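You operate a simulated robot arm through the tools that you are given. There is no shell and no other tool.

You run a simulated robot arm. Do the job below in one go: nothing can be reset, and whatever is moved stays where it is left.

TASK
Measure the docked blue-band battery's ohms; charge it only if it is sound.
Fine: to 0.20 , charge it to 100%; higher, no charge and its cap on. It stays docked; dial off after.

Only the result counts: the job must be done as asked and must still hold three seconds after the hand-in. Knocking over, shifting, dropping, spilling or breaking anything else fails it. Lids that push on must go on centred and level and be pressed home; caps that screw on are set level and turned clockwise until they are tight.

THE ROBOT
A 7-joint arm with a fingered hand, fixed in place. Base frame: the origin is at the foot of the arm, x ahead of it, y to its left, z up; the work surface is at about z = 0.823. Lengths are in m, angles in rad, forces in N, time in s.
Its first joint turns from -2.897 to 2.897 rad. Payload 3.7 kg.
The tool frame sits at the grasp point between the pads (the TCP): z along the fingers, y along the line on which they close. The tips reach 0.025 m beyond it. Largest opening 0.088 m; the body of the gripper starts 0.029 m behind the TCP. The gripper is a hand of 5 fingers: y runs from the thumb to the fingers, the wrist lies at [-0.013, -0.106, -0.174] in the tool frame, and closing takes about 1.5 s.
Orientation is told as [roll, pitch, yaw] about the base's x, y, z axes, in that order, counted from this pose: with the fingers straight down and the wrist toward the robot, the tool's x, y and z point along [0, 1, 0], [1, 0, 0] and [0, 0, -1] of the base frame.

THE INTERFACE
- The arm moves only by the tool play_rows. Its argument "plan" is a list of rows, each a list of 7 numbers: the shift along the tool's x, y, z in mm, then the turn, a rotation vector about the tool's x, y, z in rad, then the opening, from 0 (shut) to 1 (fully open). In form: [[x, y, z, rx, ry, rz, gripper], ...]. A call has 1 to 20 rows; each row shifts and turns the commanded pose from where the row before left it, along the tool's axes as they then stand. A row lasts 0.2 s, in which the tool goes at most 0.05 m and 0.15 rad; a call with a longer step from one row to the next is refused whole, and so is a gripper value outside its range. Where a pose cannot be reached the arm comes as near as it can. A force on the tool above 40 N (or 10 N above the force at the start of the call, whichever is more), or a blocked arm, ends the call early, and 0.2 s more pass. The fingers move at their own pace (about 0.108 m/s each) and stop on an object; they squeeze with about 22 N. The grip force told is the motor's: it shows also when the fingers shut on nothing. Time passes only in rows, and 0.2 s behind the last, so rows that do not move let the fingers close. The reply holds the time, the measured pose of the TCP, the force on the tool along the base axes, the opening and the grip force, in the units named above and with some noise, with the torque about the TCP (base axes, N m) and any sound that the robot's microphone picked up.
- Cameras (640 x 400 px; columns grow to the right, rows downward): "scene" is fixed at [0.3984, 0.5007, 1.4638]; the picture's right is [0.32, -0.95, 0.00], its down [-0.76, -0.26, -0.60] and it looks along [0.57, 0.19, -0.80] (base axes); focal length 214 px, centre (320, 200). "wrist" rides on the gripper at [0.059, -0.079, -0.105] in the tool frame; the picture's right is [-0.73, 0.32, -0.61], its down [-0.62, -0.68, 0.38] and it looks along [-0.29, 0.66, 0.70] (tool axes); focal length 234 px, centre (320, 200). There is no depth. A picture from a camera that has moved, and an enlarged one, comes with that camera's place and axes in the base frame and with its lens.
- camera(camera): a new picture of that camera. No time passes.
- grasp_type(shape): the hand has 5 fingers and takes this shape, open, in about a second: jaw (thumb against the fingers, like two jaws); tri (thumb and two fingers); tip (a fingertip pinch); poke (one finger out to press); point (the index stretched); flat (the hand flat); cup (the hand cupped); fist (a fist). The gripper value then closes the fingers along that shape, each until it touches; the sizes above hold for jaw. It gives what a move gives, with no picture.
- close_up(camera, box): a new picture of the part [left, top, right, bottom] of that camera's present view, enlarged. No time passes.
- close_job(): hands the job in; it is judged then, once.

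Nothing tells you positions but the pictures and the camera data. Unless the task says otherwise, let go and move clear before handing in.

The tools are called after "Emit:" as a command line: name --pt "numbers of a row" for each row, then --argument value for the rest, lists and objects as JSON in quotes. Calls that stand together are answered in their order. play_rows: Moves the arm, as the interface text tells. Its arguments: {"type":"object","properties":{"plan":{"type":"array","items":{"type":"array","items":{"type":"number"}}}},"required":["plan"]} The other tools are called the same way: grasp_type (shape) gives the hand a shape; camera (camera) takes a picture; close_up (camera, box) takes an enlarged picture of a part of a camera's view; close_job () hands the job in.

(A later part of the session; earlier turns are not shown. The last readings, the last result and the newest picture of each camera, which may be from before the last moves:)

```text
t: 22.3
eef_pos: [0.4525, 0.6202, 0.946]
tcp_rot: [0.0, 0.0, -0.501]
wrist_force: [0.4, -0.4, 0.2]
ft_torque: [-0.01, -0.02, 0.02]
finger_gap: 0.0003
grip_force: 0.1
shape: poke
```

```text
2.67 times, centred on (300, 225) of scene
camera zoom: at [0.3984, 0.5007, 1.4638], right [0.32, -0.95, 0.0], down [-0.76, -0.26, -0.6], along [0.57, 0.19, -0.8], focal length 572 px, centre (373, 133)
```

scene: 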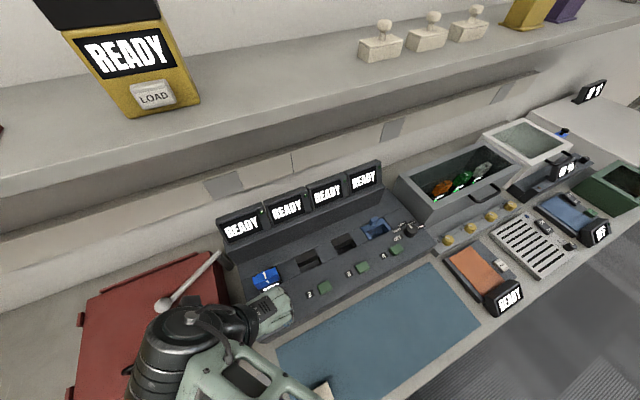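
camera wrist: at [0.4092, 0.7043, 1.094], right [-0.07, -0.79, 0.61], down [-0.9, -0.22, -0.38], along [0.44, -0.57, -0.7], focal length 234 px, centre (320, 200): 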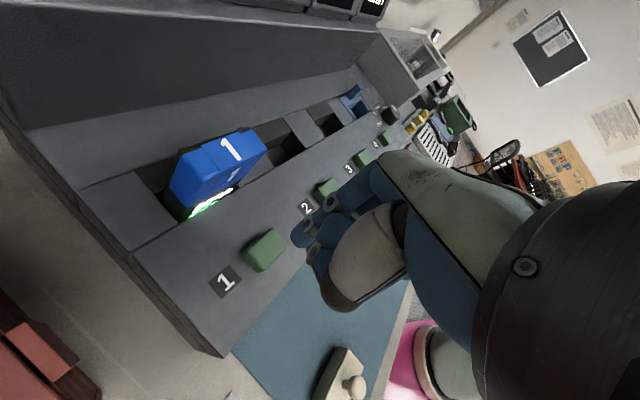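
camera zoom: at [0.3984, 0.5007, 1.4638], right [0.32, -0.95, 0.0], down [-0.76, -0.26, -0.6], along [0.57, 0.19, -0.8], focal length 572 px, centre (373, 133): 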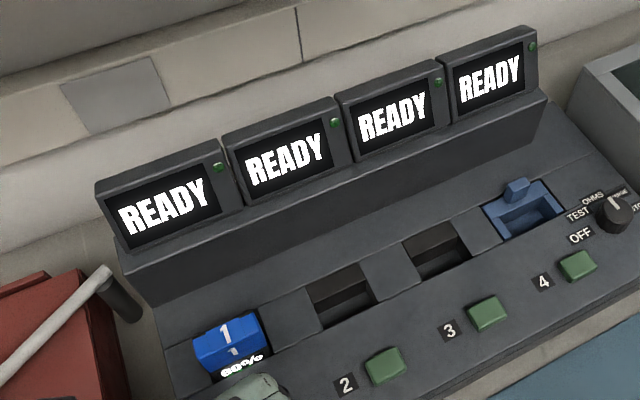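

Emit:
play_rows --pt "0 0 3 0 0 0 1" --pt "0 0 3 0 0 0 1"

Emit:
close_up --camera "wrist" --box '[200, 160, 400, 320]'

Emit:
close_up --camera "scene" --box '[200, 150, 400, 300]'

```text
t: 22.9
eef_pos: [0.4527, 0.6212, 0.9393]
tcp_rot: [-0.001, 0.0, -0.502]
wrist_force: [-0.4, -0.4, 0.8]
ft_torque: [0.02, -0.01, -0.04]
finger_gap: 0.0001
grip_force: 0.0
shape: poke
```

```text
2.50 times, centred on (300, 240) of wrist
camera zoom: at [0.4117, 0.7105, 1.0451], right [-0.07, -0.79, 0.61], down [-0.9, -0.22, -0.38], along [0.44, -0.57, -0.7], focal length 585 px, centre (370, 100)
```

zoom: 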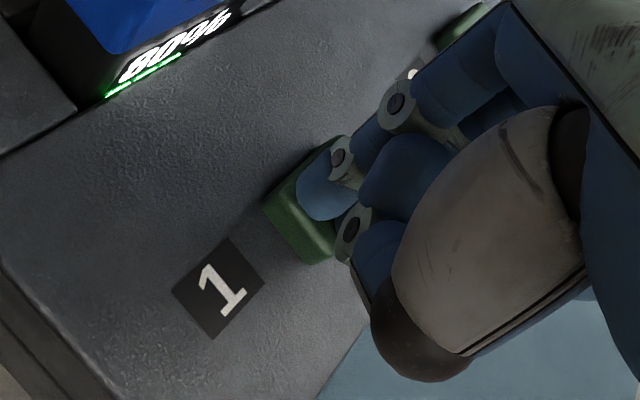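

```text
2.67 times, centred on (300, 225) of scene
camera zoom: at [0.3984, 0.5007, 1.4638], right [0.32, -0.95, 0.0], down [-0.76, -0.26, -0.6], along [0.57, 0.19, -0.8], focal length 572 px, centre (373, 133)
```

zoom: 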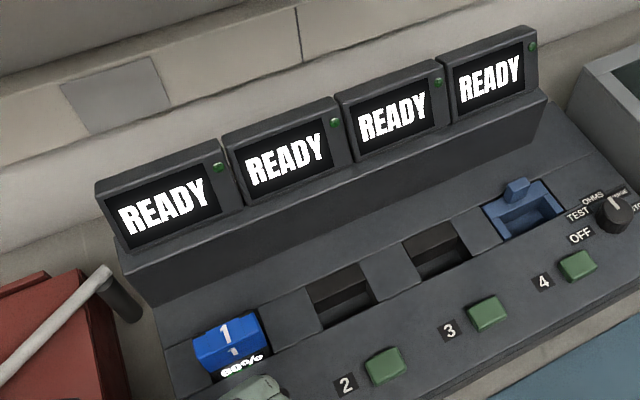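

Emit:
play_rows --pt "0 0 2 0 0 0 1" --pt "0 0 2 0 0 0 1"

Emit:
close_up --camera "scene" --box '[200, 150, 400, 300]'

```text
t: 23.5
eef_pos: [0.4528, 0.6203, 0.9358]
tcp_rot: [-0.002, 0.0, -0.502]
wrist_force: [0.0, -0.3, 0.9]
ft_torque: [0.01, -0.01, -0.01]
finger_gap: 0.0003
grip_force: 0.1
shape: poke
```

```text
2.67 times, centred on (300, 225) of scene
camera zoom: at [0.3984, 0.5007, 1.4638], right [0.32, -0.95, 0.0], down [-0.76, -0.26, -0.6], along [0.57, 0.19, -0.8], focal length 572 px, centre (373, 133)
```

zoom: 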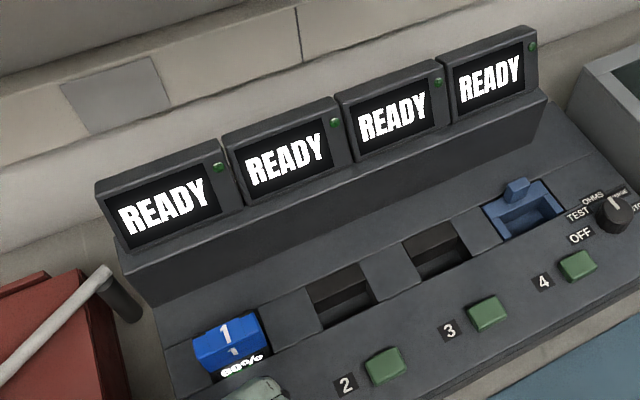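

Emit:
play_rows --pt "0 0 2 0 0 0 1" --pt "0 0 2 0 0 0 1"

Emit:
close_up --camera "scene" --box '[200, 150, 400, 300]'

Emit:
close_up --camera "wrist" --box '[200, 160, 400, 320]'

```text
t: 24.1
eef_pos: [0.4517, 0.62, 0.9318]
tcp_rot: [0.001, 0.0, -0.5]
wrist_force: [1.3, 0.6, 4.1]
ft_torque: [0.0, -0.03, 0.01]
finger_gap: 0.0
grip_force: 0.0
shape: poke
heard: click
```

```text
2.67 times, centred on (300, 225) of scene
camera zoom: at [0.3984, 0.5007, 1.4638], right [0.32, -0.95, 0.0], down [-0.76, -0.26, -0.6], along [0.57, 0.19, -0.8], focal length 572 px, centre (373, 133)
```

zoom: 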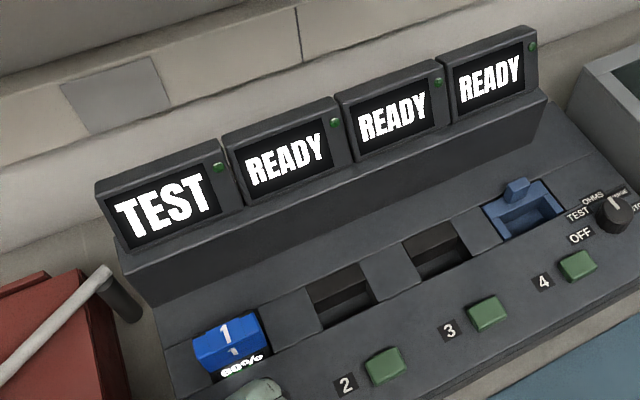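

```text
2.50 times, centred on (300, 240) of wrist
camera zoom: at [0.4112, 0.7099, 1.0376], right [-0.07, -0.79, 0.61], down [-0.9, -0.22, -0.38], along [0.44, -0.57, -0.7], focal length 585 px, centre (370, 100)
```

zoom: 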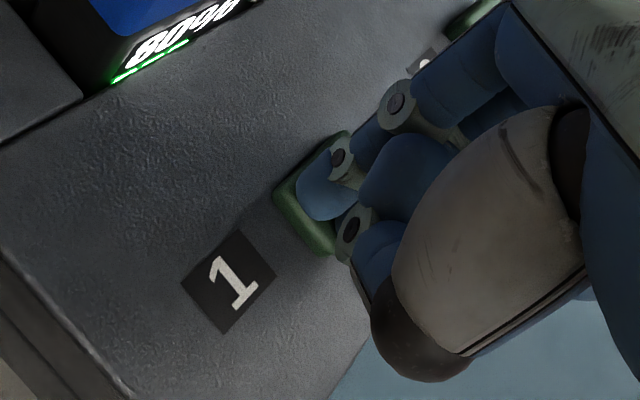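

A click, and screen 1 shows TEST. I'll lift off the button and wait for the reading.

Emit:
play_rows --pt "0 0 -10 0 0 0 1" --pt "0 0 -20 0 0 0 1" --pt "0 0 0 0 0 0 1" --pt "0 0 0 0 0 0 1" --pt "0 0 0 0 0 0 1"

Emit:
close_up --camera "scene" --box '[200, 150, 440, 300]'

```text
t: 25.3
eef_pos: [0.4527, 0.6203, 0.9626]
tcp_rot: [0.0, 0.0, -0.501]
wrist_force: [0.2, -0.1, 0.0]
ft_torque: [0.01, 0.0, 0.02]
finger_gap: 0.0
grip_force: 0.1
shape: poke
```

```text
2.67 times, centred on (320, 225) of scene
camera zoom: at [0.3984, 0.5007, 1.4638], right [0.32, -0.95, 0.0], down [-0.76, -0.26, -0.6], along [0.57, 0.19, -0.8], focal length 572 px, centre (320, 133)
```

zoom: 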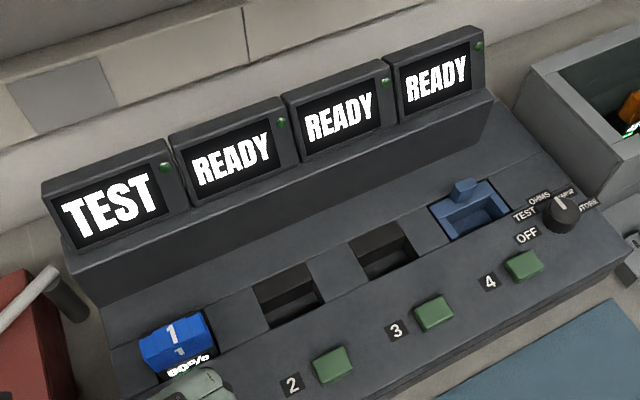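

Emit:
play_rows --pt "0 0 0 0 0 0 1" --pt "0 0 0 0 0 0 1" --pt "0 0 0 0 0 0 1" --pt "0 0 0 0 0 0 1" --pt "0 0 0 0 0 0 1" --pt "0 0 0 0 0 0 1" --pt "0 0 0 0 0 0 1" --pt "0 0 0 0 0 0 1" --pt "0 0 0 0 0 0 1" --pt "0 0 0 0 0 0 1"

Emit:
close_up --camera "scene" --box '[200, 150, 440, 300]'

```text
t: 27.5
eef_pos: [0.4526, 0.6199, 0.9626]
tcp_rot: [0.001, -0.001, -0.501]
wrist_force: [-0.2, -0.9, 0.5]
ft_torque: [0.0, 0.02, -0.04]
finger_gap: 0.0
grip_force: 0.1
shape: poke
```

```text
2.67 times, centred on (320, 225) of scene
camera zoom: at [0.3984, 0.5007, 1.4638], right [0.32, -0.95, 0.0], down [-0.76, -0.26, -0.6], along [0.57, 0.19, -0.8], focal length 572 px, centre (320, 133)
```

zoom: 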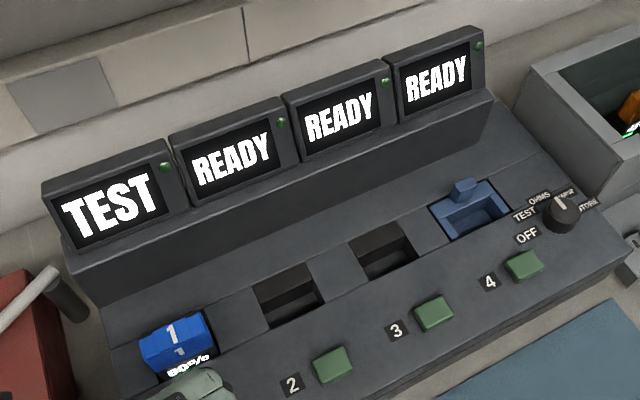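

It is still measuring; I'll back away a bit and wait longer.

Emit:
play_rows --pt "0 0 -30 0 0 0 1" --pt "0 -30 -30 0 0 0 1" --pt "0 -30 -30 0 0 0 1" --pt "0 0 0 0 0 0 1" --pt "0 0 0 0 0 0 1" --pt "0 0 0 0 0 0 1" --pt "0 0 0 0 0 0 1" --pt "0 0 0 0 0 0 1" --pt "0 0 0 0 0 0 1" --pt "0 0 0 0 0 0 1" --pt "0 0 0 0 0 0 1" --pt "0 0 0 0 0 0 1" --pt "0 0 0 0 0 0 1" --pt "0 0 0 0 0 0 1" --pt "0 0 0 0 0 0 1"

Emit:
close_up --camera "scene" --box '[200, 150, 440, 300]'

Emit:
camera --camera "wrist"

```text
t: 30.7
eef_pos: [0.4009, 0.6486, 1.0541]
tcp_rot: [0.001, 0.001, -0.501]
wrist_force: [0.1, 0.2, 0.0]
ft_torque: [0.02, -0.05, 0.02]
finger_gap: 0.0
grip_force: 0.0
shape: poke
```

```text
2.67 times, centred on (320, 225) of scene
camera zoom: at [0.3984, 0.5007, 1.4638], right [0.32, -0.95, 0.0], down [-0.76, -0.26, -0.6], along [0.57, 0.19, -0.8], focal length 572 px, centre (320, 133)
```

zoom: 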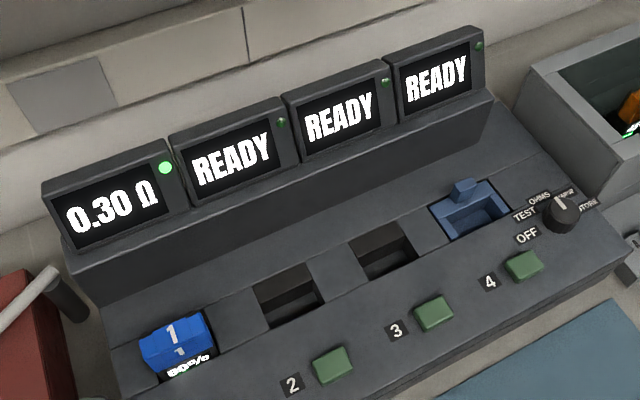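

```text
taken
camera wrist: at [0.3596, 0.7386, 1.1593], right [-0.07, -0.79, 0.61], down [-0.9, -0.22, -0.38], along [0.44, -0.57, -0.7], focal length 234 px, centre (320, 200)
```

wrist: 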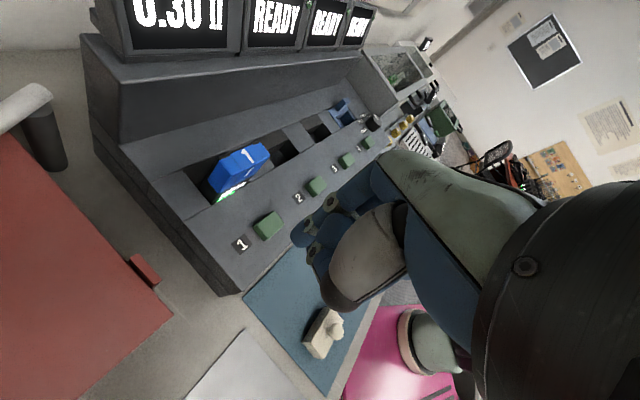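

Emit:
close_up --camera "scene" --box '[215, 200, 270, 245]'

Emit:
close_up --camera "scene" --box '[240, 250, 300, 300]'

Emit:
close_up --camera "wrist" --box '[190, 120, 290, 220]'

Emit:
close_up --camera "wrist" --box '[280, 290, 360, 370]'

Emit:
close_up --camera "scene" --box '[350, 0, 500, 80]'

Emit:
close_up --camera "scene" --box '[280, 350, 360, 400]'

```text
8.89 times, centred on (242, 222) of scene
camera zoom: at [0.3984, 0.5007, 1.4638], right [0.32, -0.95, 0.0], down [-0.76, -0.26, -0.6], along [0.57, 0.19, -0.8], focal length 1906 px, centre (1009, 0)
```

zoom: 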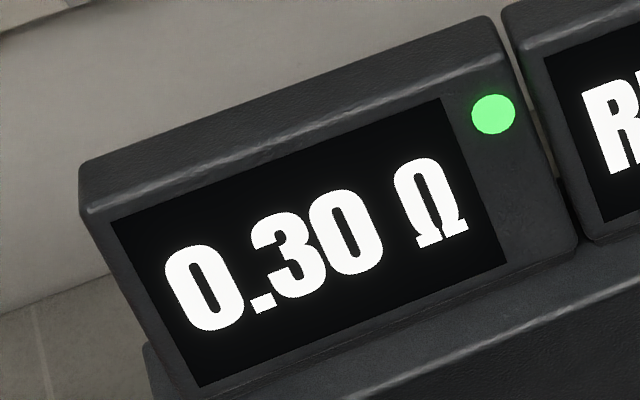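

```text
8.00 times, centred on (270, 275) of scene
camera zoom: at [0.3984, 0.5007, 1.4638], right [0.32, -0.95, 0.0], down [-0.76, -0.26, -0.6], along [0.57, 0.19, -0.8], focal length 1716 px, centre (720, -400)
```

zoom: 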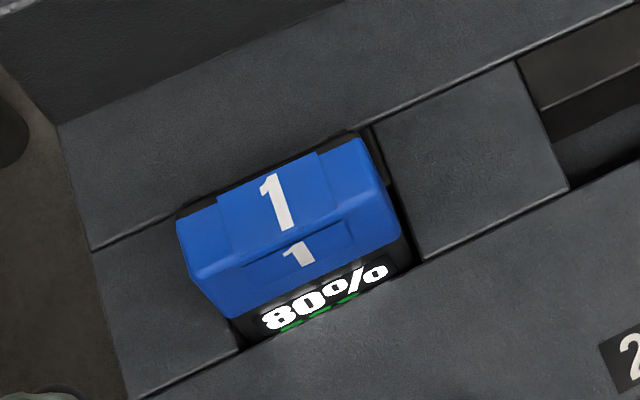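

```text
4.00 times, centred on (240, 170) of wrist
camera zoom: at [0.3596, 0.7386, 1.1593], right [-0.07, -0.79, 0.61], down [-0.9, -0.22, -0.38], along [0.44, -0.57, -0.7], focal length 937 px, centre (640, 320)
```

zoom: 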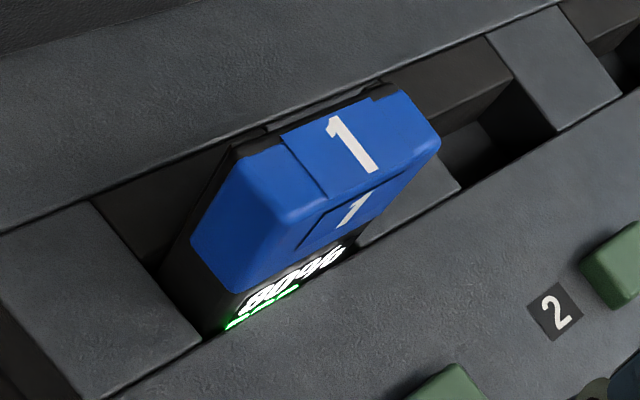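

```text
5.00 times, centred on (320, 330) of wrist
camera zoom: at [0.3596, 0.7386, 1.1593], right [-0.07, -0.79, 0.61], down [-0.9, -0.22, -0.38], along [0.44, -0.57, -0.7], focal length 1171 px, centre (320, -450)
```

zoom: 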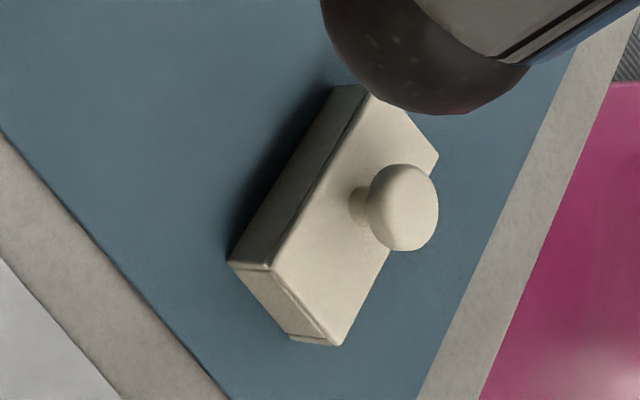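

```text
4.27 times, centred on (425, 40) of scene
camera zoom: at [0.3984, 0.5007, 1.4638], right [0.32, -0.95, 0.0], down [-0.76, -0.26, -0.6], along [0.57, 0.19, -0.8], focal length 915 px, centre (-128, 883)
```

zoom: 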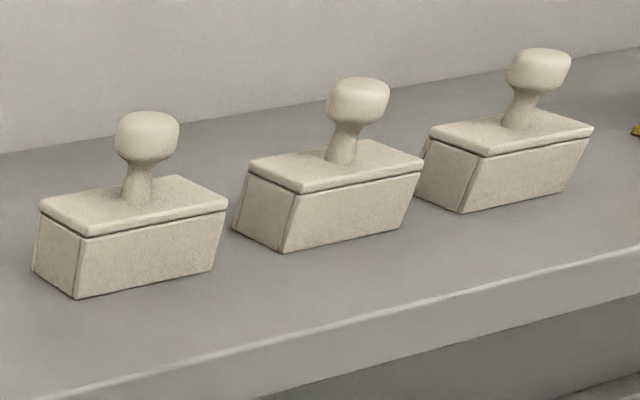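

```text
8.00 times, centred on (320, 375) of scene
camera zoom: at [0.3984, 0.5007, 1.4638], right [0.32, -0.95, 0.0], down [-0.76, -0.26, -0.6], along [0.57, 0.19, -0.8], focal length 1716 px, centre (320, -1200)
```

zoom: 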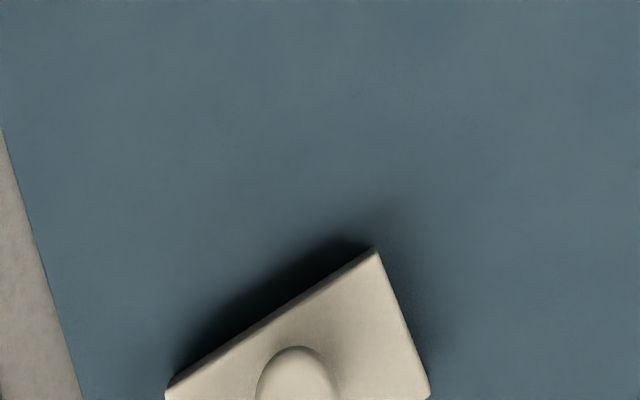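

The reading is 0.30 Ω, above 0.20, so the battery is not sound: no charge, its cap must go on and the dial back to OFF. The loose cap on the mat is centred near (0.336, 0.486) with its knob at z≈0.87, its long side parallel to the bay. I'll go above it with the hand turned 45°.

Emit:
play_rows --pt "-43.6 5.2 0 0 0 0 1" --pt "-43.6 5.2 0 0 0 0 1" --pt "-43.6 5.2 0 0 0 0 1" --pt "-43.6 5.2 0 0 0 0 1" --pt "0 0 0 0 0 -0.143 1" --pt "0 0 0 0 0 -0.143 1" --pt "0 0 0 0 0 -0.143 1" --pt "0 0 0 0 0 -0.143 1" --pt "0 0 0 0 0 -0.143 1" --pt "0 0 0 0 0 -0.143 1" --pt "0 0 0 0 0 -0.143 1" --pt "0 0 0 0 0 -0.143 1" --pt "0 0 0 0 0 -0.143 1"

Emit:
grasp_type --shape "tri"

Emit:
camera --camera "wrist"

Emit:
camera --camera "scene"

```text
t: 33.5
eef_pos: [0.3339, 0.4854, 1.0518]
tcp_rot: [-0.001, 0.001, 0.787]
wrist_force: [0.3, 0.2, 0.2]
ft_torque: [0.02, -0.01, -0.02]
finger_gap: 0.0
grip_force: 0.0
shape: poke
```

```text
t: 34.4
eef_pos: [0.3348, 0.4866, 1.0522]
tcp_rot: [0.001, -0.001, 0.781]
wrist_force: [0.0, -1.2, 1.2]
ft_torque: [0.01, -0.01, 0.01]
finger_gap: 0.0878
grip_force: 0.0
shape: tri
```

```text
taken
camera wrist: at [0.2367, 0.4727, 1.1574], right [0.74, -0.29, 0.61], down [-0.04, -0.92, -0.38], along [0.67, 0.26, -0.7], focal length 234 px, centre (320, 200)
```

wrist: 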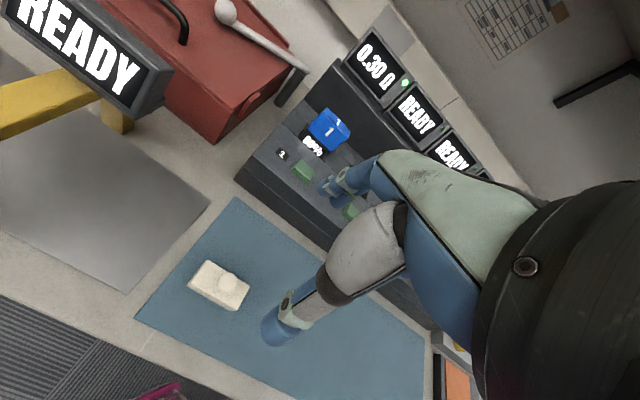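

```text
taken
```

scene: 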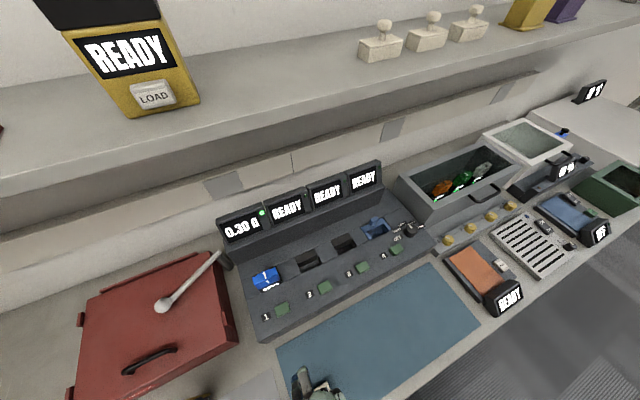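

Emit:
close_up --camera "wrist" --box '[170, 240, 270, 330]'

Emit:
close_up --camera "wrist" --box '[270, 90, 370, 170]'

Emit:
close_up --camera "scene" --box '[270, 340, 370, 400]'

```text
4.44 times, centred on (220, 285) of wrist
camera zoom: at [0.2367, 0.4727, 1.1574], right [0.74, -0.29, 0.61], down [-0.04, -0.92, -0.38], along [0.67, 0.26, -0.7], focal length 1041 px, centre (764, -178)
```

zoom: 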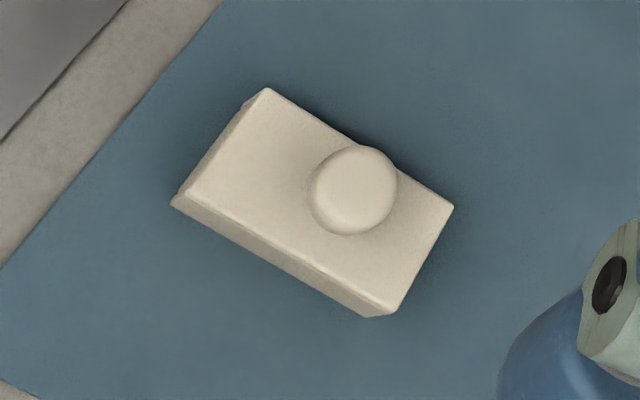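

```text
5.00 times, centred on (320, 130) of wrist
camera zoom: at [0.2367, 0.4727, 1.1574], right [0.74, -0.29, 0.61], down [-0.04, -0.92, -0.38], along [0.67, 0.26, -0.7], focal length 1171 px, centre (320, 550)
```

zoom: 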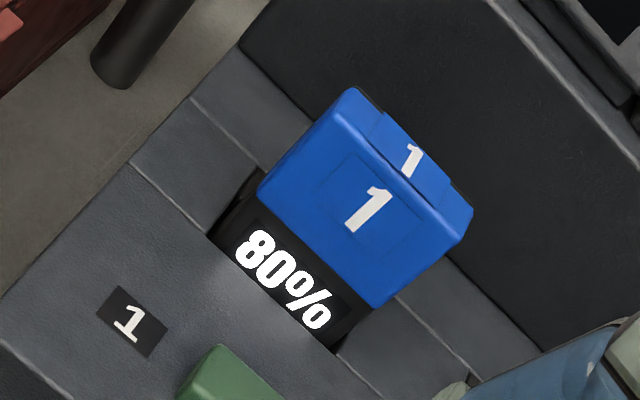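

```text
6.40 times, centred on (320, 370) of scene
camera zoom: at [0.3984, 0.5007, 1.4638], right [0.32, -0.95, 0.0], down [-0.76, -0.26, -0.6], along [0.57, 0.19, -0.8], focal length 1373 px, centre (320, -888)
```

zoom: 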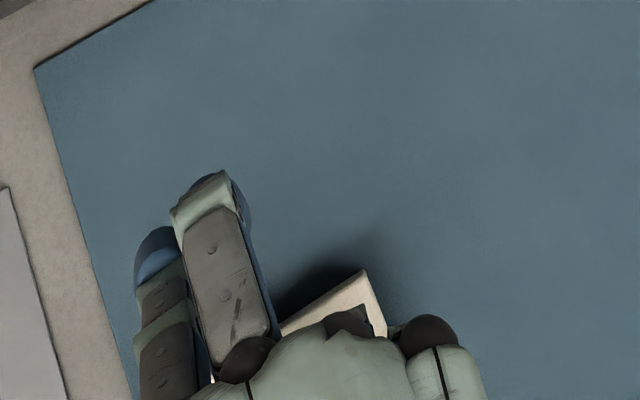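

The cap's knob lies right under the tool. I'll switch back to the pinch, lower over the knob and check before closing.

Emit:
grasp_type --shape "tip"

Emit:
play_rows --pt "0 0 40 0 0 0 1" --pt "0 0 40 0 0 0 1" --pt "0 0 30 0 0 0 1" --pt "0 0 25 0 0 0 1" --pt "0 0 20 0 0 0 1" --pt "0 0 10 0 0 0 1"

Emit:
close_up --camera "wrist" --box '[200, 140, 400, 370]'

Emit:
close_up --camera "scene" --box '[260, 330, 380, 400]'

```text
t: 35.3
eef_pos: [0.335, 0.4856, 1.0536]
tcp_rot: [0.0, 0.001, 0.783]
wrist_force: [0.7, 0.5, 0.5]
ft_torque: [-0.04, 0.01, 0.01]
finger_gap: 0.0881
grip_force: 0.1
shape: tip
```

```text
t: 36.7
eef_pos: [0.3341, 0.4851, 0.8869]
tcp_rot: [0.0, 0.0, 0.787]
wrist_force: [-0.2, -0.1, -0.5]
ft_torque: [-0.03, 0.03, 0.02]
finger_gap: 0.088
grip_force: 0.1
shape: tip
```

```text
1.74 times, centred on (300, 255) of wrist
camera zoom: at [0.2365, 0.472, 0.9927], right [0.74, -0.29, 0.61], down [-0.04, -0.92, -0.38], along [0.67, 0.26, -0.7], focal length 407 px, centre (355, 104)
```

zoom: 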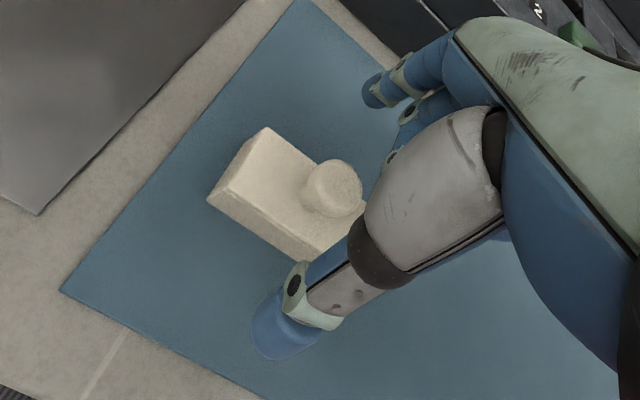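

```text
5.33 times, centred on (320, 365) of scene
camera zoom: at [0.3984, 0.5007, 1.4638], right [0.32, -0.95, 0.0], down [-0.76, -0.26, -0.6], along [0.57, 0.19, -0.8], focal length 1144 px, centre (320, -680)
```

zoom: 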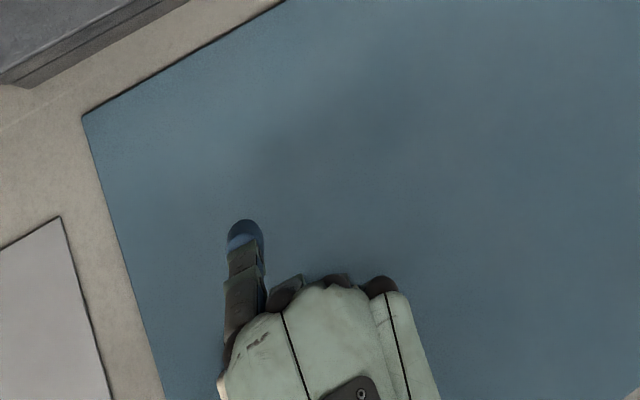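

Emit:
play_rows --pt "0 1 7 0 0 0 1" --pt "0 0 7 0 0 0 1"

Emit:
close_up --camera "wrist" --box '[200, 140, 400, 370]'

```text
t: 37.3
eef_pos: [0.336, 0.4865, 0.872]
tcp_rot: [-0.001, -0.001, 0.786]
wrist_force: [0.4, -0.6, -0.2]
ft_torque: [0.01, -0.03, -0.03]
finger_gap: 0.0882
grip_force: 0.0
shape: tip
```

```text
1.74 times, centred on (300, 255) of wrist
camera zoom: at [0.2373, 0.4726, 0.9782], right [0.74, -0.29, 0.61], down [-0.04, -0.92, -0.38], along [0.67, 0.26, -0.7], focal length 407 px, centre (355, 104)
```

zoom: 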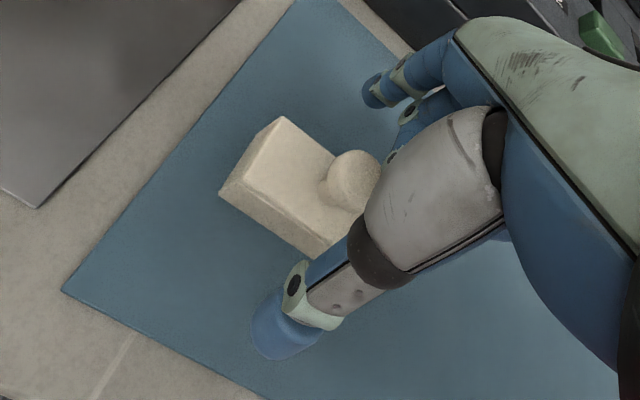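

Emit:
play_rows --pt "0 0 0 0 0 0 0.6" --pt "0 0 0 0 0 0 0.4" --pt "0 0 0 0 0 0 0.3" --pt "0 0 0 0 0 0 0.2" --pt "0 0 0 0 0 0 0" --pt "0 0 0 0 0 0 0" --pt "0 0 0 0 0 0 0"

Emit:
close_up --camera "wrist" --box '[200, 140, 400, 370]'

```text
t: 38.9
eef_pos: [0.3343, 0.486, 0.8742]
tcp_rot: [-0.001, 0.0, 0.787]
wrist_force: [0.0, 0.5, -0.2]
ft_torque: [0.03, 0.01, -0.02]
finger_gap: 0.0161
grip_force: 22.1
shape: tip
```

```text
1.74 times, centred on (300, 255) of wrist
camera zoom: at [0.2375, 0.4727, 0.9784], right [0.74, -0.29, 0.61], down [-0.04, -0.92, -0.38], along [0.67, 0.26, -0.7], focal length 407 px, centre (355, 104)
```

zoom: 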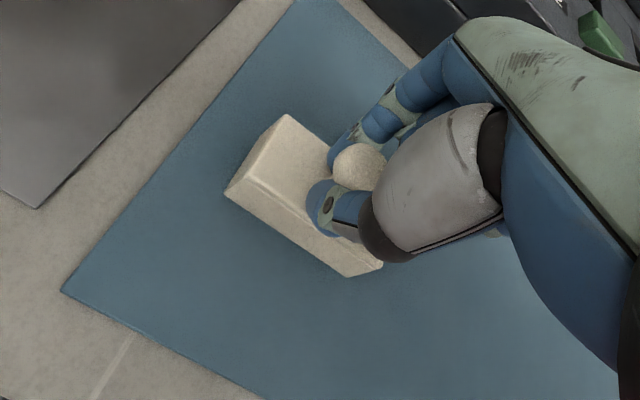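

The knob is held. I'll lift a little and see that the cap hangs level.

Emit:
play_rows --pt "0 0 -8 0 0 0 0" --pt "0 0 -15 0 0 0 0" --pt "0 0 -30 0 0 0 0" --pt "0 0 -30 0 0 0 0"

Emit:
camera --camera "wrist"

Emit:
close_up --camera "scene" --box '[260, 300, 400, 400]'

```text
t: 39.9
eef_pos: [0.3332, 0.4878, 0.9557]
tcp_rot: [0.0, 0.0, 0.785]
wrist_force: [-0.3, -0.4, 0.2]
ft_torque: [0.03, -0.03, -0.01]
finger_gap: 0.0157
grip_force: 21.8
shape: tip
```

```text
taken
camera wrist: at [0.2366, 0.4734, 1.062], right [0.74, -0.29, 0.61], down [-0.04, -0.92, -0.38], along [0.67, 0.26, -0.7], focal length 234 px, centre (320, 200)
```

wrist: 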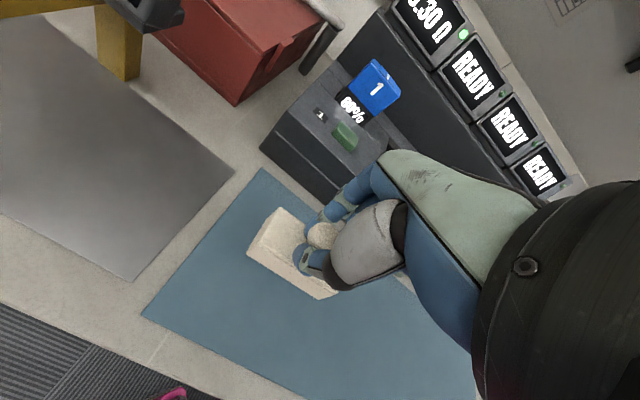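

```text
4.00 times, centred on (330, 350) of scene
camera zoom: at [0.3984, 0.5007, 1.4638], right [0.32, -0.95, 0.0], down [-0.76, -0.26, -0.6], along [0.57, 0.19, -0.8], focal length 858 px, centre (280, -400)
```

zoom: 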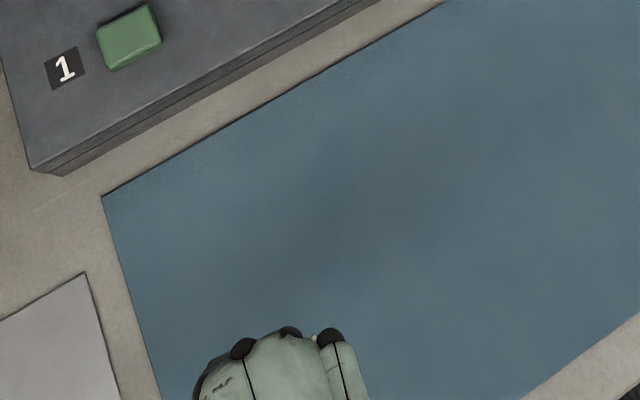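

Emit:
close_up --camera "wrist" --box '[200, 140, 400, 370]'

Emit:
close_up --camera "wrist" --box '[310, 40, 430, 160]'

```text
1.74 times, centred on (300, 255) of wrist
camera zoom: at [0.2366, 0.4734, 1.062], right [0.74, -0.29, 0.61], down [-0.04, -0.92, -0.38], along [0.67, 0.26, -0.7], focal length 407 px, centre (355, 104)
```

zoom: 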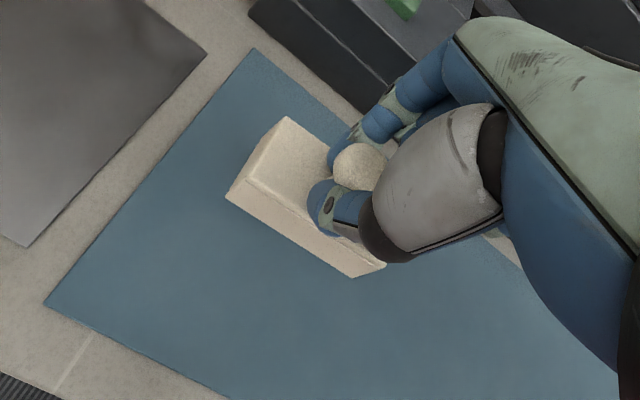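

```text
3.33 times, centred on (370, 100) of wrist
camera zoom: at [0.2366, 0.4734, 1.062], right [0.74, -0.29, 0.61], down [-0.04, -0.92, -0.38], along [0.67, 0.26, -0.7], focal length 781 px, centre (153, 533)
```

zoom: 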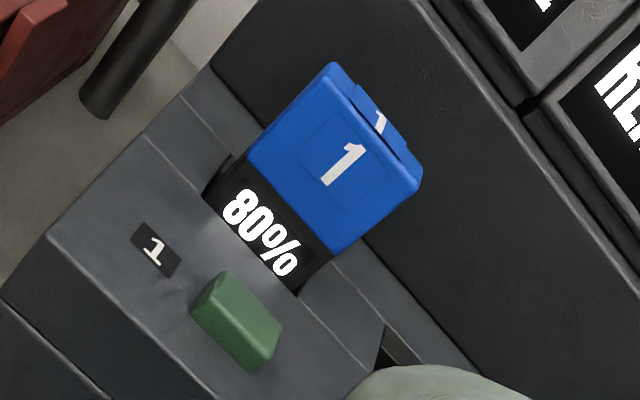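

The cap hangs level. Before carrying it over, I'll take a sharper look at the battery top from the scene camera.

Emit:
close_up --camera "scene" --box '[255, 262, 295, 292]'

```text
13.33 times, centred on (275, 277) of scene
camera zoom: at [0.3984, 0.5007, 1.4638], right [0.32, -0.95, 0.0], down [-0.76, -0.26, -0.6], along [0.57, 0.19, -0.8], focal length 2860 px, centre (920, -827)
```

zoom: 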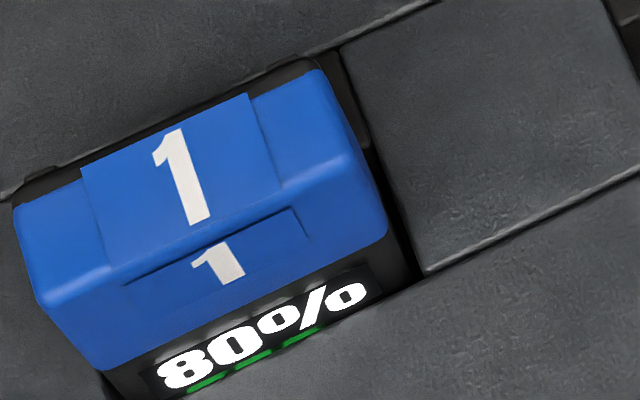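

Battery top is a rectangle of about 55 × 18–20 mm centred near (0.507, 0.671), top at z≈0.966. I'll carry the cap up and over, stopping a little in front.

Emit:
play_rows --pt "0 0 -30 0 0 0 0" --pt "0 0 -30 0 0 0 0" --pt "0 0 -30 0 0 0 0" --pt "1 30 0 0 0 0 0" --pt "1 30 0 0 0 0 0" --pt "1 30 0 0 0 0 0" --pt "1 30 0 0 0 0 0" --pt "1 30 0 0 0 0 0" --pt "1 30 0 0 0 0 0" --pt "1 30 0 0 0 0 0" --pt "0 0 0 0 0 0 0"

Emit:
camera --camera "wrist"

Emit:
close_up --camera "scene" --box '[200, 200, 340, 340]'

```text
t: 42.3
eef_pos: [0.4777, 0.6409, 1.0476]
tcp_rot: [-0.001, 0.001, 0.786]
wrist_force: [0.7, -1.0, 0.2]
ft_torque: [0.0, 0.02, 0.01]
finger_gap: 0.0159
grip_force: 22.1
shape: tip
```

```text
taken
camera wrist: at [0.3804, 0.6271, 1.1529], right [0.74, -0.29, 0.61], down [-0.04, -0.92, -0.38], along [0.67, 0.26, -0.7], focal length 234 px, centre (320, 200)
```

wrist: 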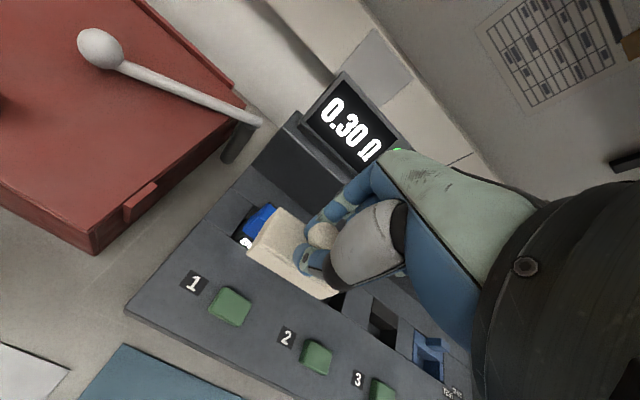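

```text
2.86 times, centred on (270, 270) of scene
camera zoom: at [0.3984, 0.5007, 1.4638], right [0.32, -0.95, 0.0], down [-0.76, -0.26, -0.6], along [0.57, 0.19, -0.8], focal length 613 px, centre (463, 0)
```

zoom: 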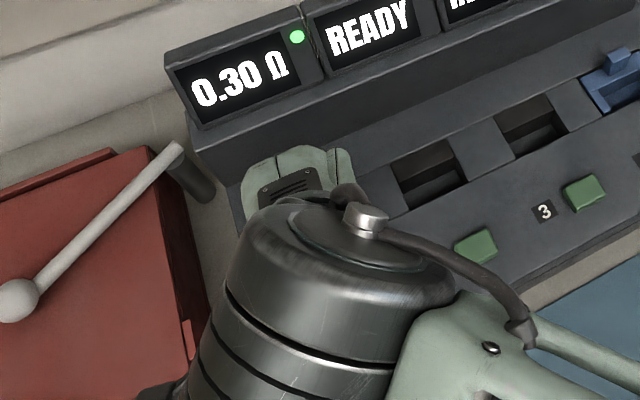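

Emit:
play_rows --pt "0 20 0 0 0 0 0" --pt "0 21.5 0 0 0 0 0" --pt "0 0 0 0 0 0 0"

Emit:
close_up --camera "wrist" --box '[200, 160, 400, 340]'

Emit:
close_up --camera "scene" --box '[200, 200, 340, 340]'

```text
t: 43.1
eef_pos: [0.5054, 0.6695, 1.0468]
tcp_rot: [0.0, 0.0, 0.785]
wrist_force: [-0.2, -0.1, -0.4]
ft_torque: [-0.01, -0.01, 0.01]
finger_gap: 0.0158
grip_force: 21.9
shape: tip
```

```text
2.22 times, centred on (300, 250) of wrist
camera zoom: at [0.4094, 0.6561, 1.1515], right [0.74, -0.28, 0.61], down [-0.04, -0.92, -0.38], along [0.67, 0.26, -0.7], focal length 520 px, centre (364, 89)
```

zoom: 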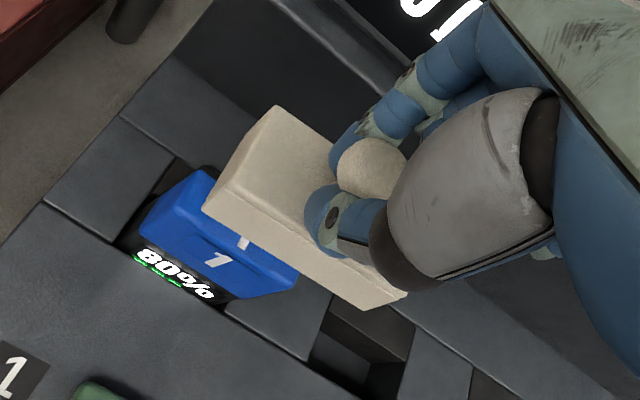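

```text
2.86 times, centred on (270, 270) of scene
camera zoom: at [0.3984, 0.5007, 1.4638], right [0.32, -0.95, 0.0], down [-0.76, -0.26, -0.6], along [0.57, 0.19, -0.8], focal length 613 px, centre (463, 0)
```

zoom: 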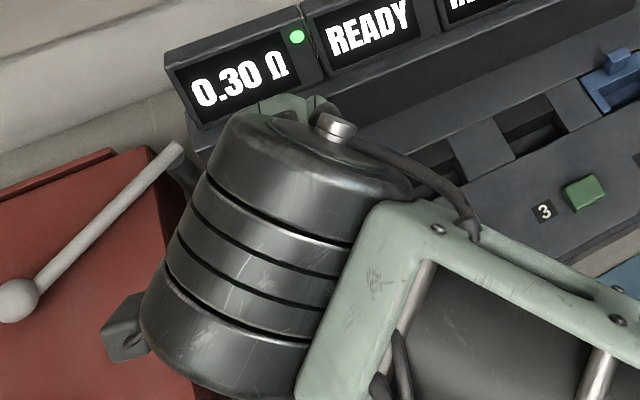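

Emit:
close_up --camera "wrist" --box '[245, 195, 345, 305]'

```text
3.64 times, centred on (295, 250) of wrist
camera zoom: at [0.4094, 0.6561, 1.1515], right [0.74, -0.28, 0.61], down [-0.04, -0.92, -0.38], along [0.67, 0.26, -0.7], focal length 852 px, centre (411, 18)
```

zoom: 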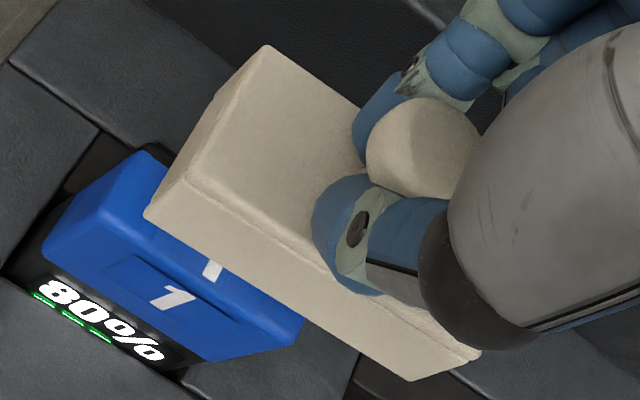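

The cap looks about 6 mm too far right of the battery's centre line, well aligned otherwise. I'll shift left and come lower, then compare edges again.

Emit:
play_rows --pt "6 0 0 0 0 0 0" --pt "0 0 10 0 0 0 0" --pt "0 0 10 0 0 0 0" --pt "0 0 0 0 0 0 0"

Emit:
close_up --camera "wrist" --box '[245, 175, 345, 305]'

Emit:
close_up --camera "wrist" --box '[260, 195, 330, 245]'

```text
t: 44.1
eef_pos: [0.503, 0.674, 1.0251]
tcp_rot: [0.0, 0.001, 0.788]
wrist_force: [-1.5, 0.7, 1.4]
ft_torque: [0.01, -0.01, 0.02]
finger_gap: 0.0157
grip_force: 21.9
shape: tip
```

```text
3.08 times, centred on (295, 240) of wrist
camera zoom: at [0.4051, 0.6605, 1.1308], right [0.74, -0.29, 0.61], down [-0.04, -0.92, -0.38], along [0.67, 0.26, -0.7], focal length 720 px, centre (397, 77)
```

zoom: 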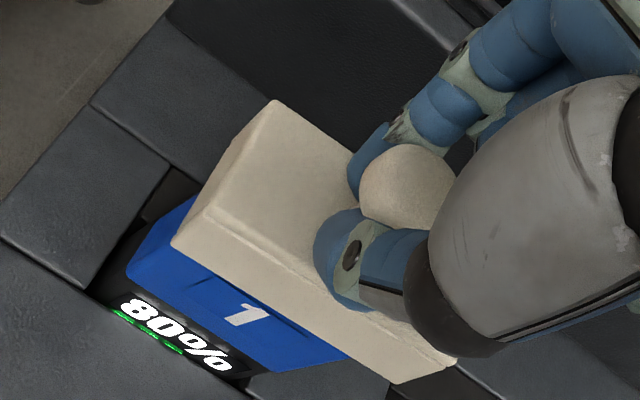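

```text
8.00 times, centred on (295, 220) of wrist
camera zoom: at [0.4051, 0.6605, 1.1308], right [0.74, -0.29, 0.61], down [-0.04, -0.92, -0.38], along [0.67, 0.26, -0.7], focal length 1873 px, centre (520, 40)
```

zoom: 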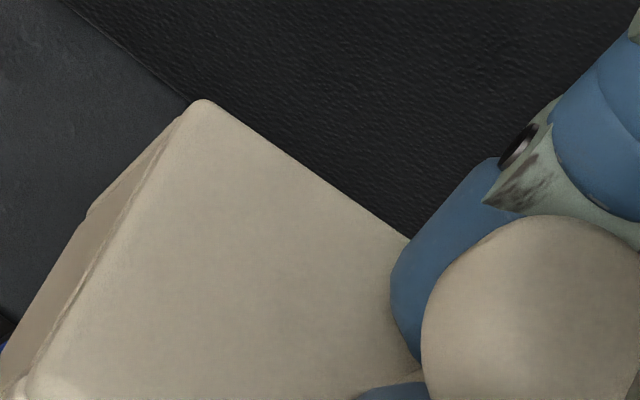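

The cap now looks centred over the battery both ways and parallel to it. I'll lower gently so the skirt goes over the battery top, watching the force.

Emit:
play_rows --pt "0 0 4 0 0 0 0" --pt "0 0 3 0 0 0 0" --pt "0 0 3 0 0 0 0" --pt "0 0 2 0 0 0 0"

Emit:
close_up --camera "wrist" --box '[245, 175, 345, 305]'

```text
t: 45.1
eef_pos: [0.5038, 0.6731, 1.0154]
tcp_rot: [0.0, -0.002, 0.786]
wrist_force: [0.7, -0.5, 5.0]
ft_torque: [0.17, 0.03, -0.01]
finger_gap: 0.0165
grip_force: 21.9
shape: tip
```

```text
3.08 times, centred on (295, 240) of wrist
camera zoom: at [0.4065, 0.6598, 1.1202], right [0.74, -0.29, 0.61], down [-0.04, -0.92, -0.39], along [0.67, 0.26, -0.69], focal length 720 px, centre (397, 77)
```

zoom: 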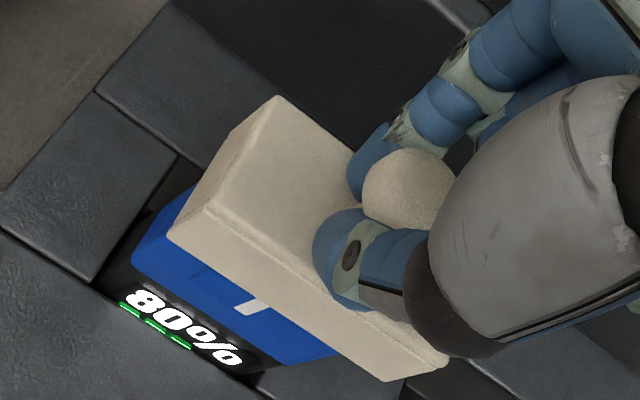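

There is light contact near the left-back corner of the cap. I'll lift a few millimetres and look closely at both ends before trying again.

Emit:
play_rows --pt "0 0 -5 0 0 0 0" --pt "0 0 0 0 0 0 0"

Emit:
close_up --camera "wrist" --box '[245, 200, 305, 250]'

Emit:
close_up --camera "wrist" --box '[290, 260, 350, 310]'

Emit:
close_up --camera "wrist" --box '[245, 175, 345, 305]'

Emit:
close_up --camera "scene" --box '[230, 230, 310, 310]'

```text
t: 45.7
eef_pos: [0.5046, 0.6734, 1.0177]
tcp_rot: [0.0, -0.001, 0.786]
wrist_force: [-0.6, 1.6, 0.6]
ft_torque: [0.0, 0.0, 0.03]
finger_gap: 0.0161
grip_force: 22.2
shape: tip
```

```text
8.00 times, centred on (275, 225) of wrist
camera zoom: at [0.4061, 0.6595, 1.1239], right [0.74, -0.29, 0.61], down [-0.04, -0.92, -0.38], along [0.67, 0.26, -0.7], focal length 1873 px, centre (680, 0)
```

zoom: 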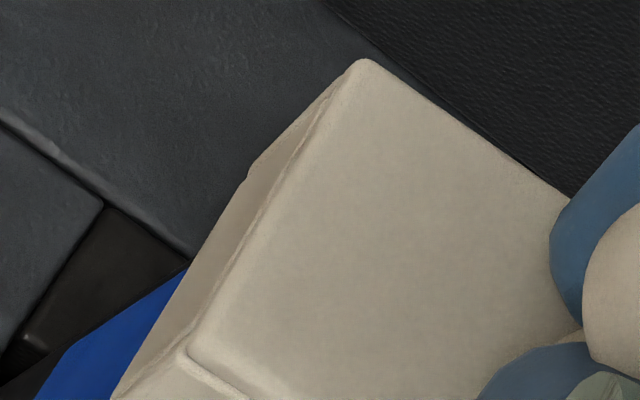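

```text
8.00 times, centred on (320, 285) of wrist
camera zoom: at [0.4061, 0.6595, 1.1239], right [0.74, -0.29, 0.61], down [-0.04, -0.92, -0.38], along [0.67, 0.26, -0.7], focal length 1873 px, centre (320, -480)
```

zoom: 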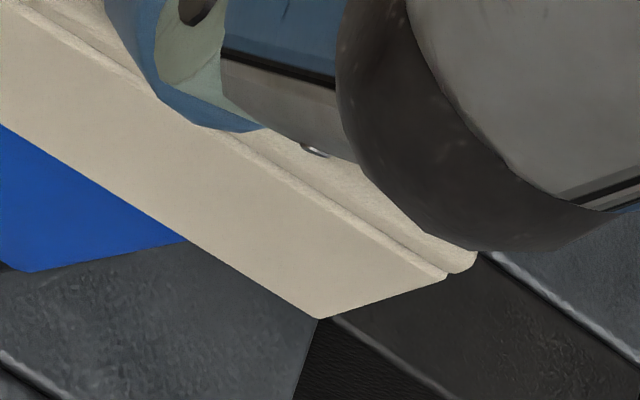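

```text
3.08 times, centred on (295, 240) of wrist
camera zoom: at [0.4061, 0.6595, 1.1239], right [0.74, -0.29, 0.61], down [-0.04, -0.92, -0.38], along [0.67, 0.26, -0.7], focal length 720 px, centre (397, 77)
```

zoom: 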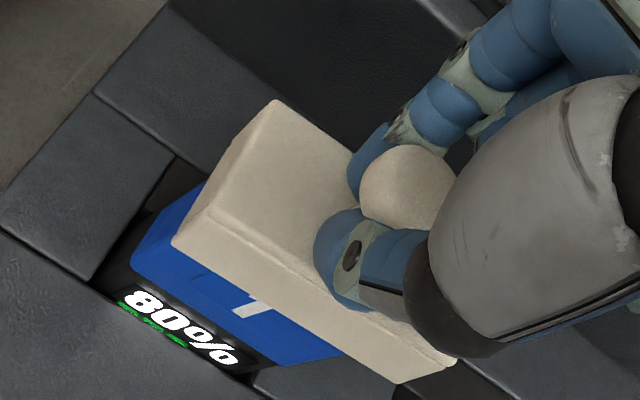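

```text
5.00 times, centred on (270, 270) of scene
camera zoom: at [0.3984, 0.5007, 1.4638], right [0.32, -0.95, 0.0], down [-0.76, -0.26, -0.6], along [0.57, 0.19, -0.8], focal length 1072 px, centre (570, -150)
```

zoom: 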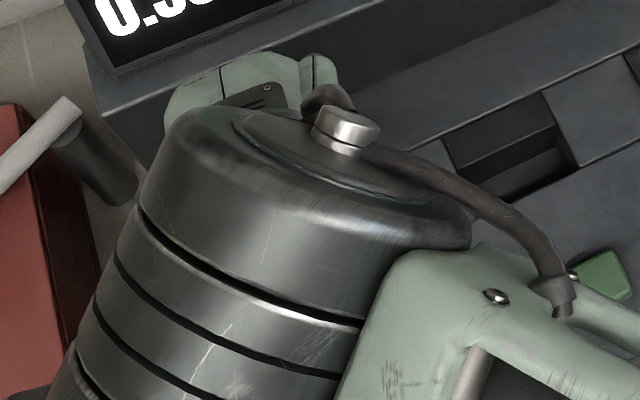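

I'll probe: shift about 2 mm left and 1 mm back, then touch down lightly and read where the contact is.

Emit:
play_rows --pt "2 1 0 0 0 0 0" --pt "0 0 2 0 0 0 0" --pt "0 0 2 0 0 0 0" --pt "0 0 2 0 0 0 0" --pt "0 0 0 0 0 0 0"

Emit:
close_up --camera "wrist" --box '[245, 175, 345, 305]'

```text
t: 46.9
eef_pos: [0.5027, 0.6754, 1.0156]
tcp_rot: [0.002, -0.004, 0.781]
wrist_force: [-0.8, -1.4, 15.3]
ft_torque: [0.24, -0.02, 0.03]
finger_gap: 0.0166
grip_force: 21.5
shape: tip
```

```text
3.08 times, centred on (295, 240) of wrist
camera zoom: at [0.406, 0.6616, 1.1196], right [0.74, -0.29, 0.61], down [-0.04, -0.92, -0.39], along [0.67, 0.26, -0.69], focal length 720 px, centre (397, 77)
```

zoom: 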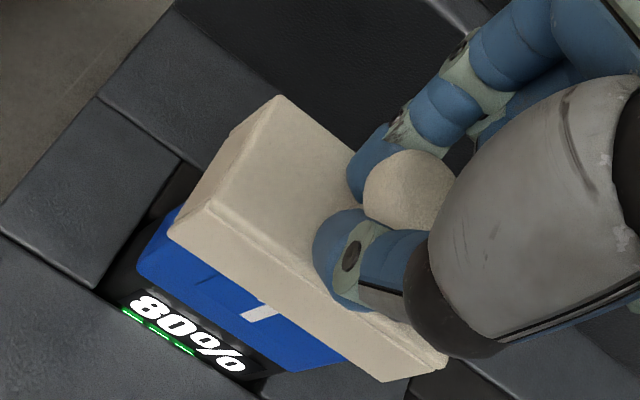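

Contact is now mainly on the battery's back edge, so the cap must go back a little. Lift, shift 3 mm back and 1.5 mm right, and touch again.

Emit:
play_rows --pt "0 0 -6 0 0 0 0" --pt "-1.5 3 0 0 0 0 0" --pt "0 0 2 0 0 0 0" --pt "0 0 2 0 0 0 0" --pt "0 0 2 0 0 0 0" --pt "0 0 0 0 0 0 0"

Emit:
close_up --camera "wrist" --box '[245, 175, 345, 305]'

```text
t: 48.3
eef_pos: [0.5053, 0.6766, 1.0138]
tcp_rot: [0.0, -0.001, 0.785]
wrist_force: [1.8, -0.5, 8.4]
ft_torque: [0.03, 0.17, 0.02]
finger_gap: 0.0163
grip_force: 21.4
shape: tip
```

```text
3.08 times, centred on (295, 240) of wrist
camera zoom: at [0.408, 0.6625, 1.1184], right [0.74, -0.29, 0.61], down [-0.04, -0.92, -0.38], along [0.67, 0.26, -0.7], focal length 720 px, centre (397, 77)
```

zoom: 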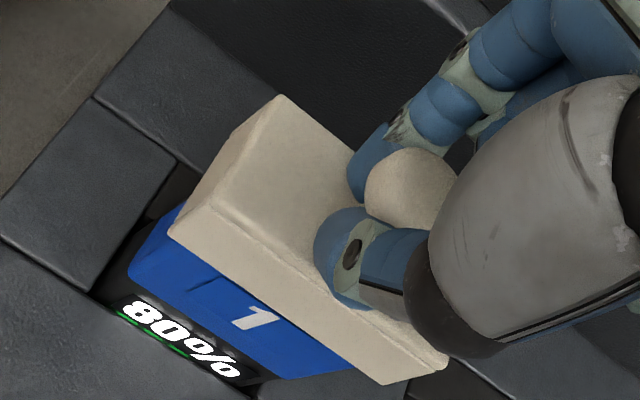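

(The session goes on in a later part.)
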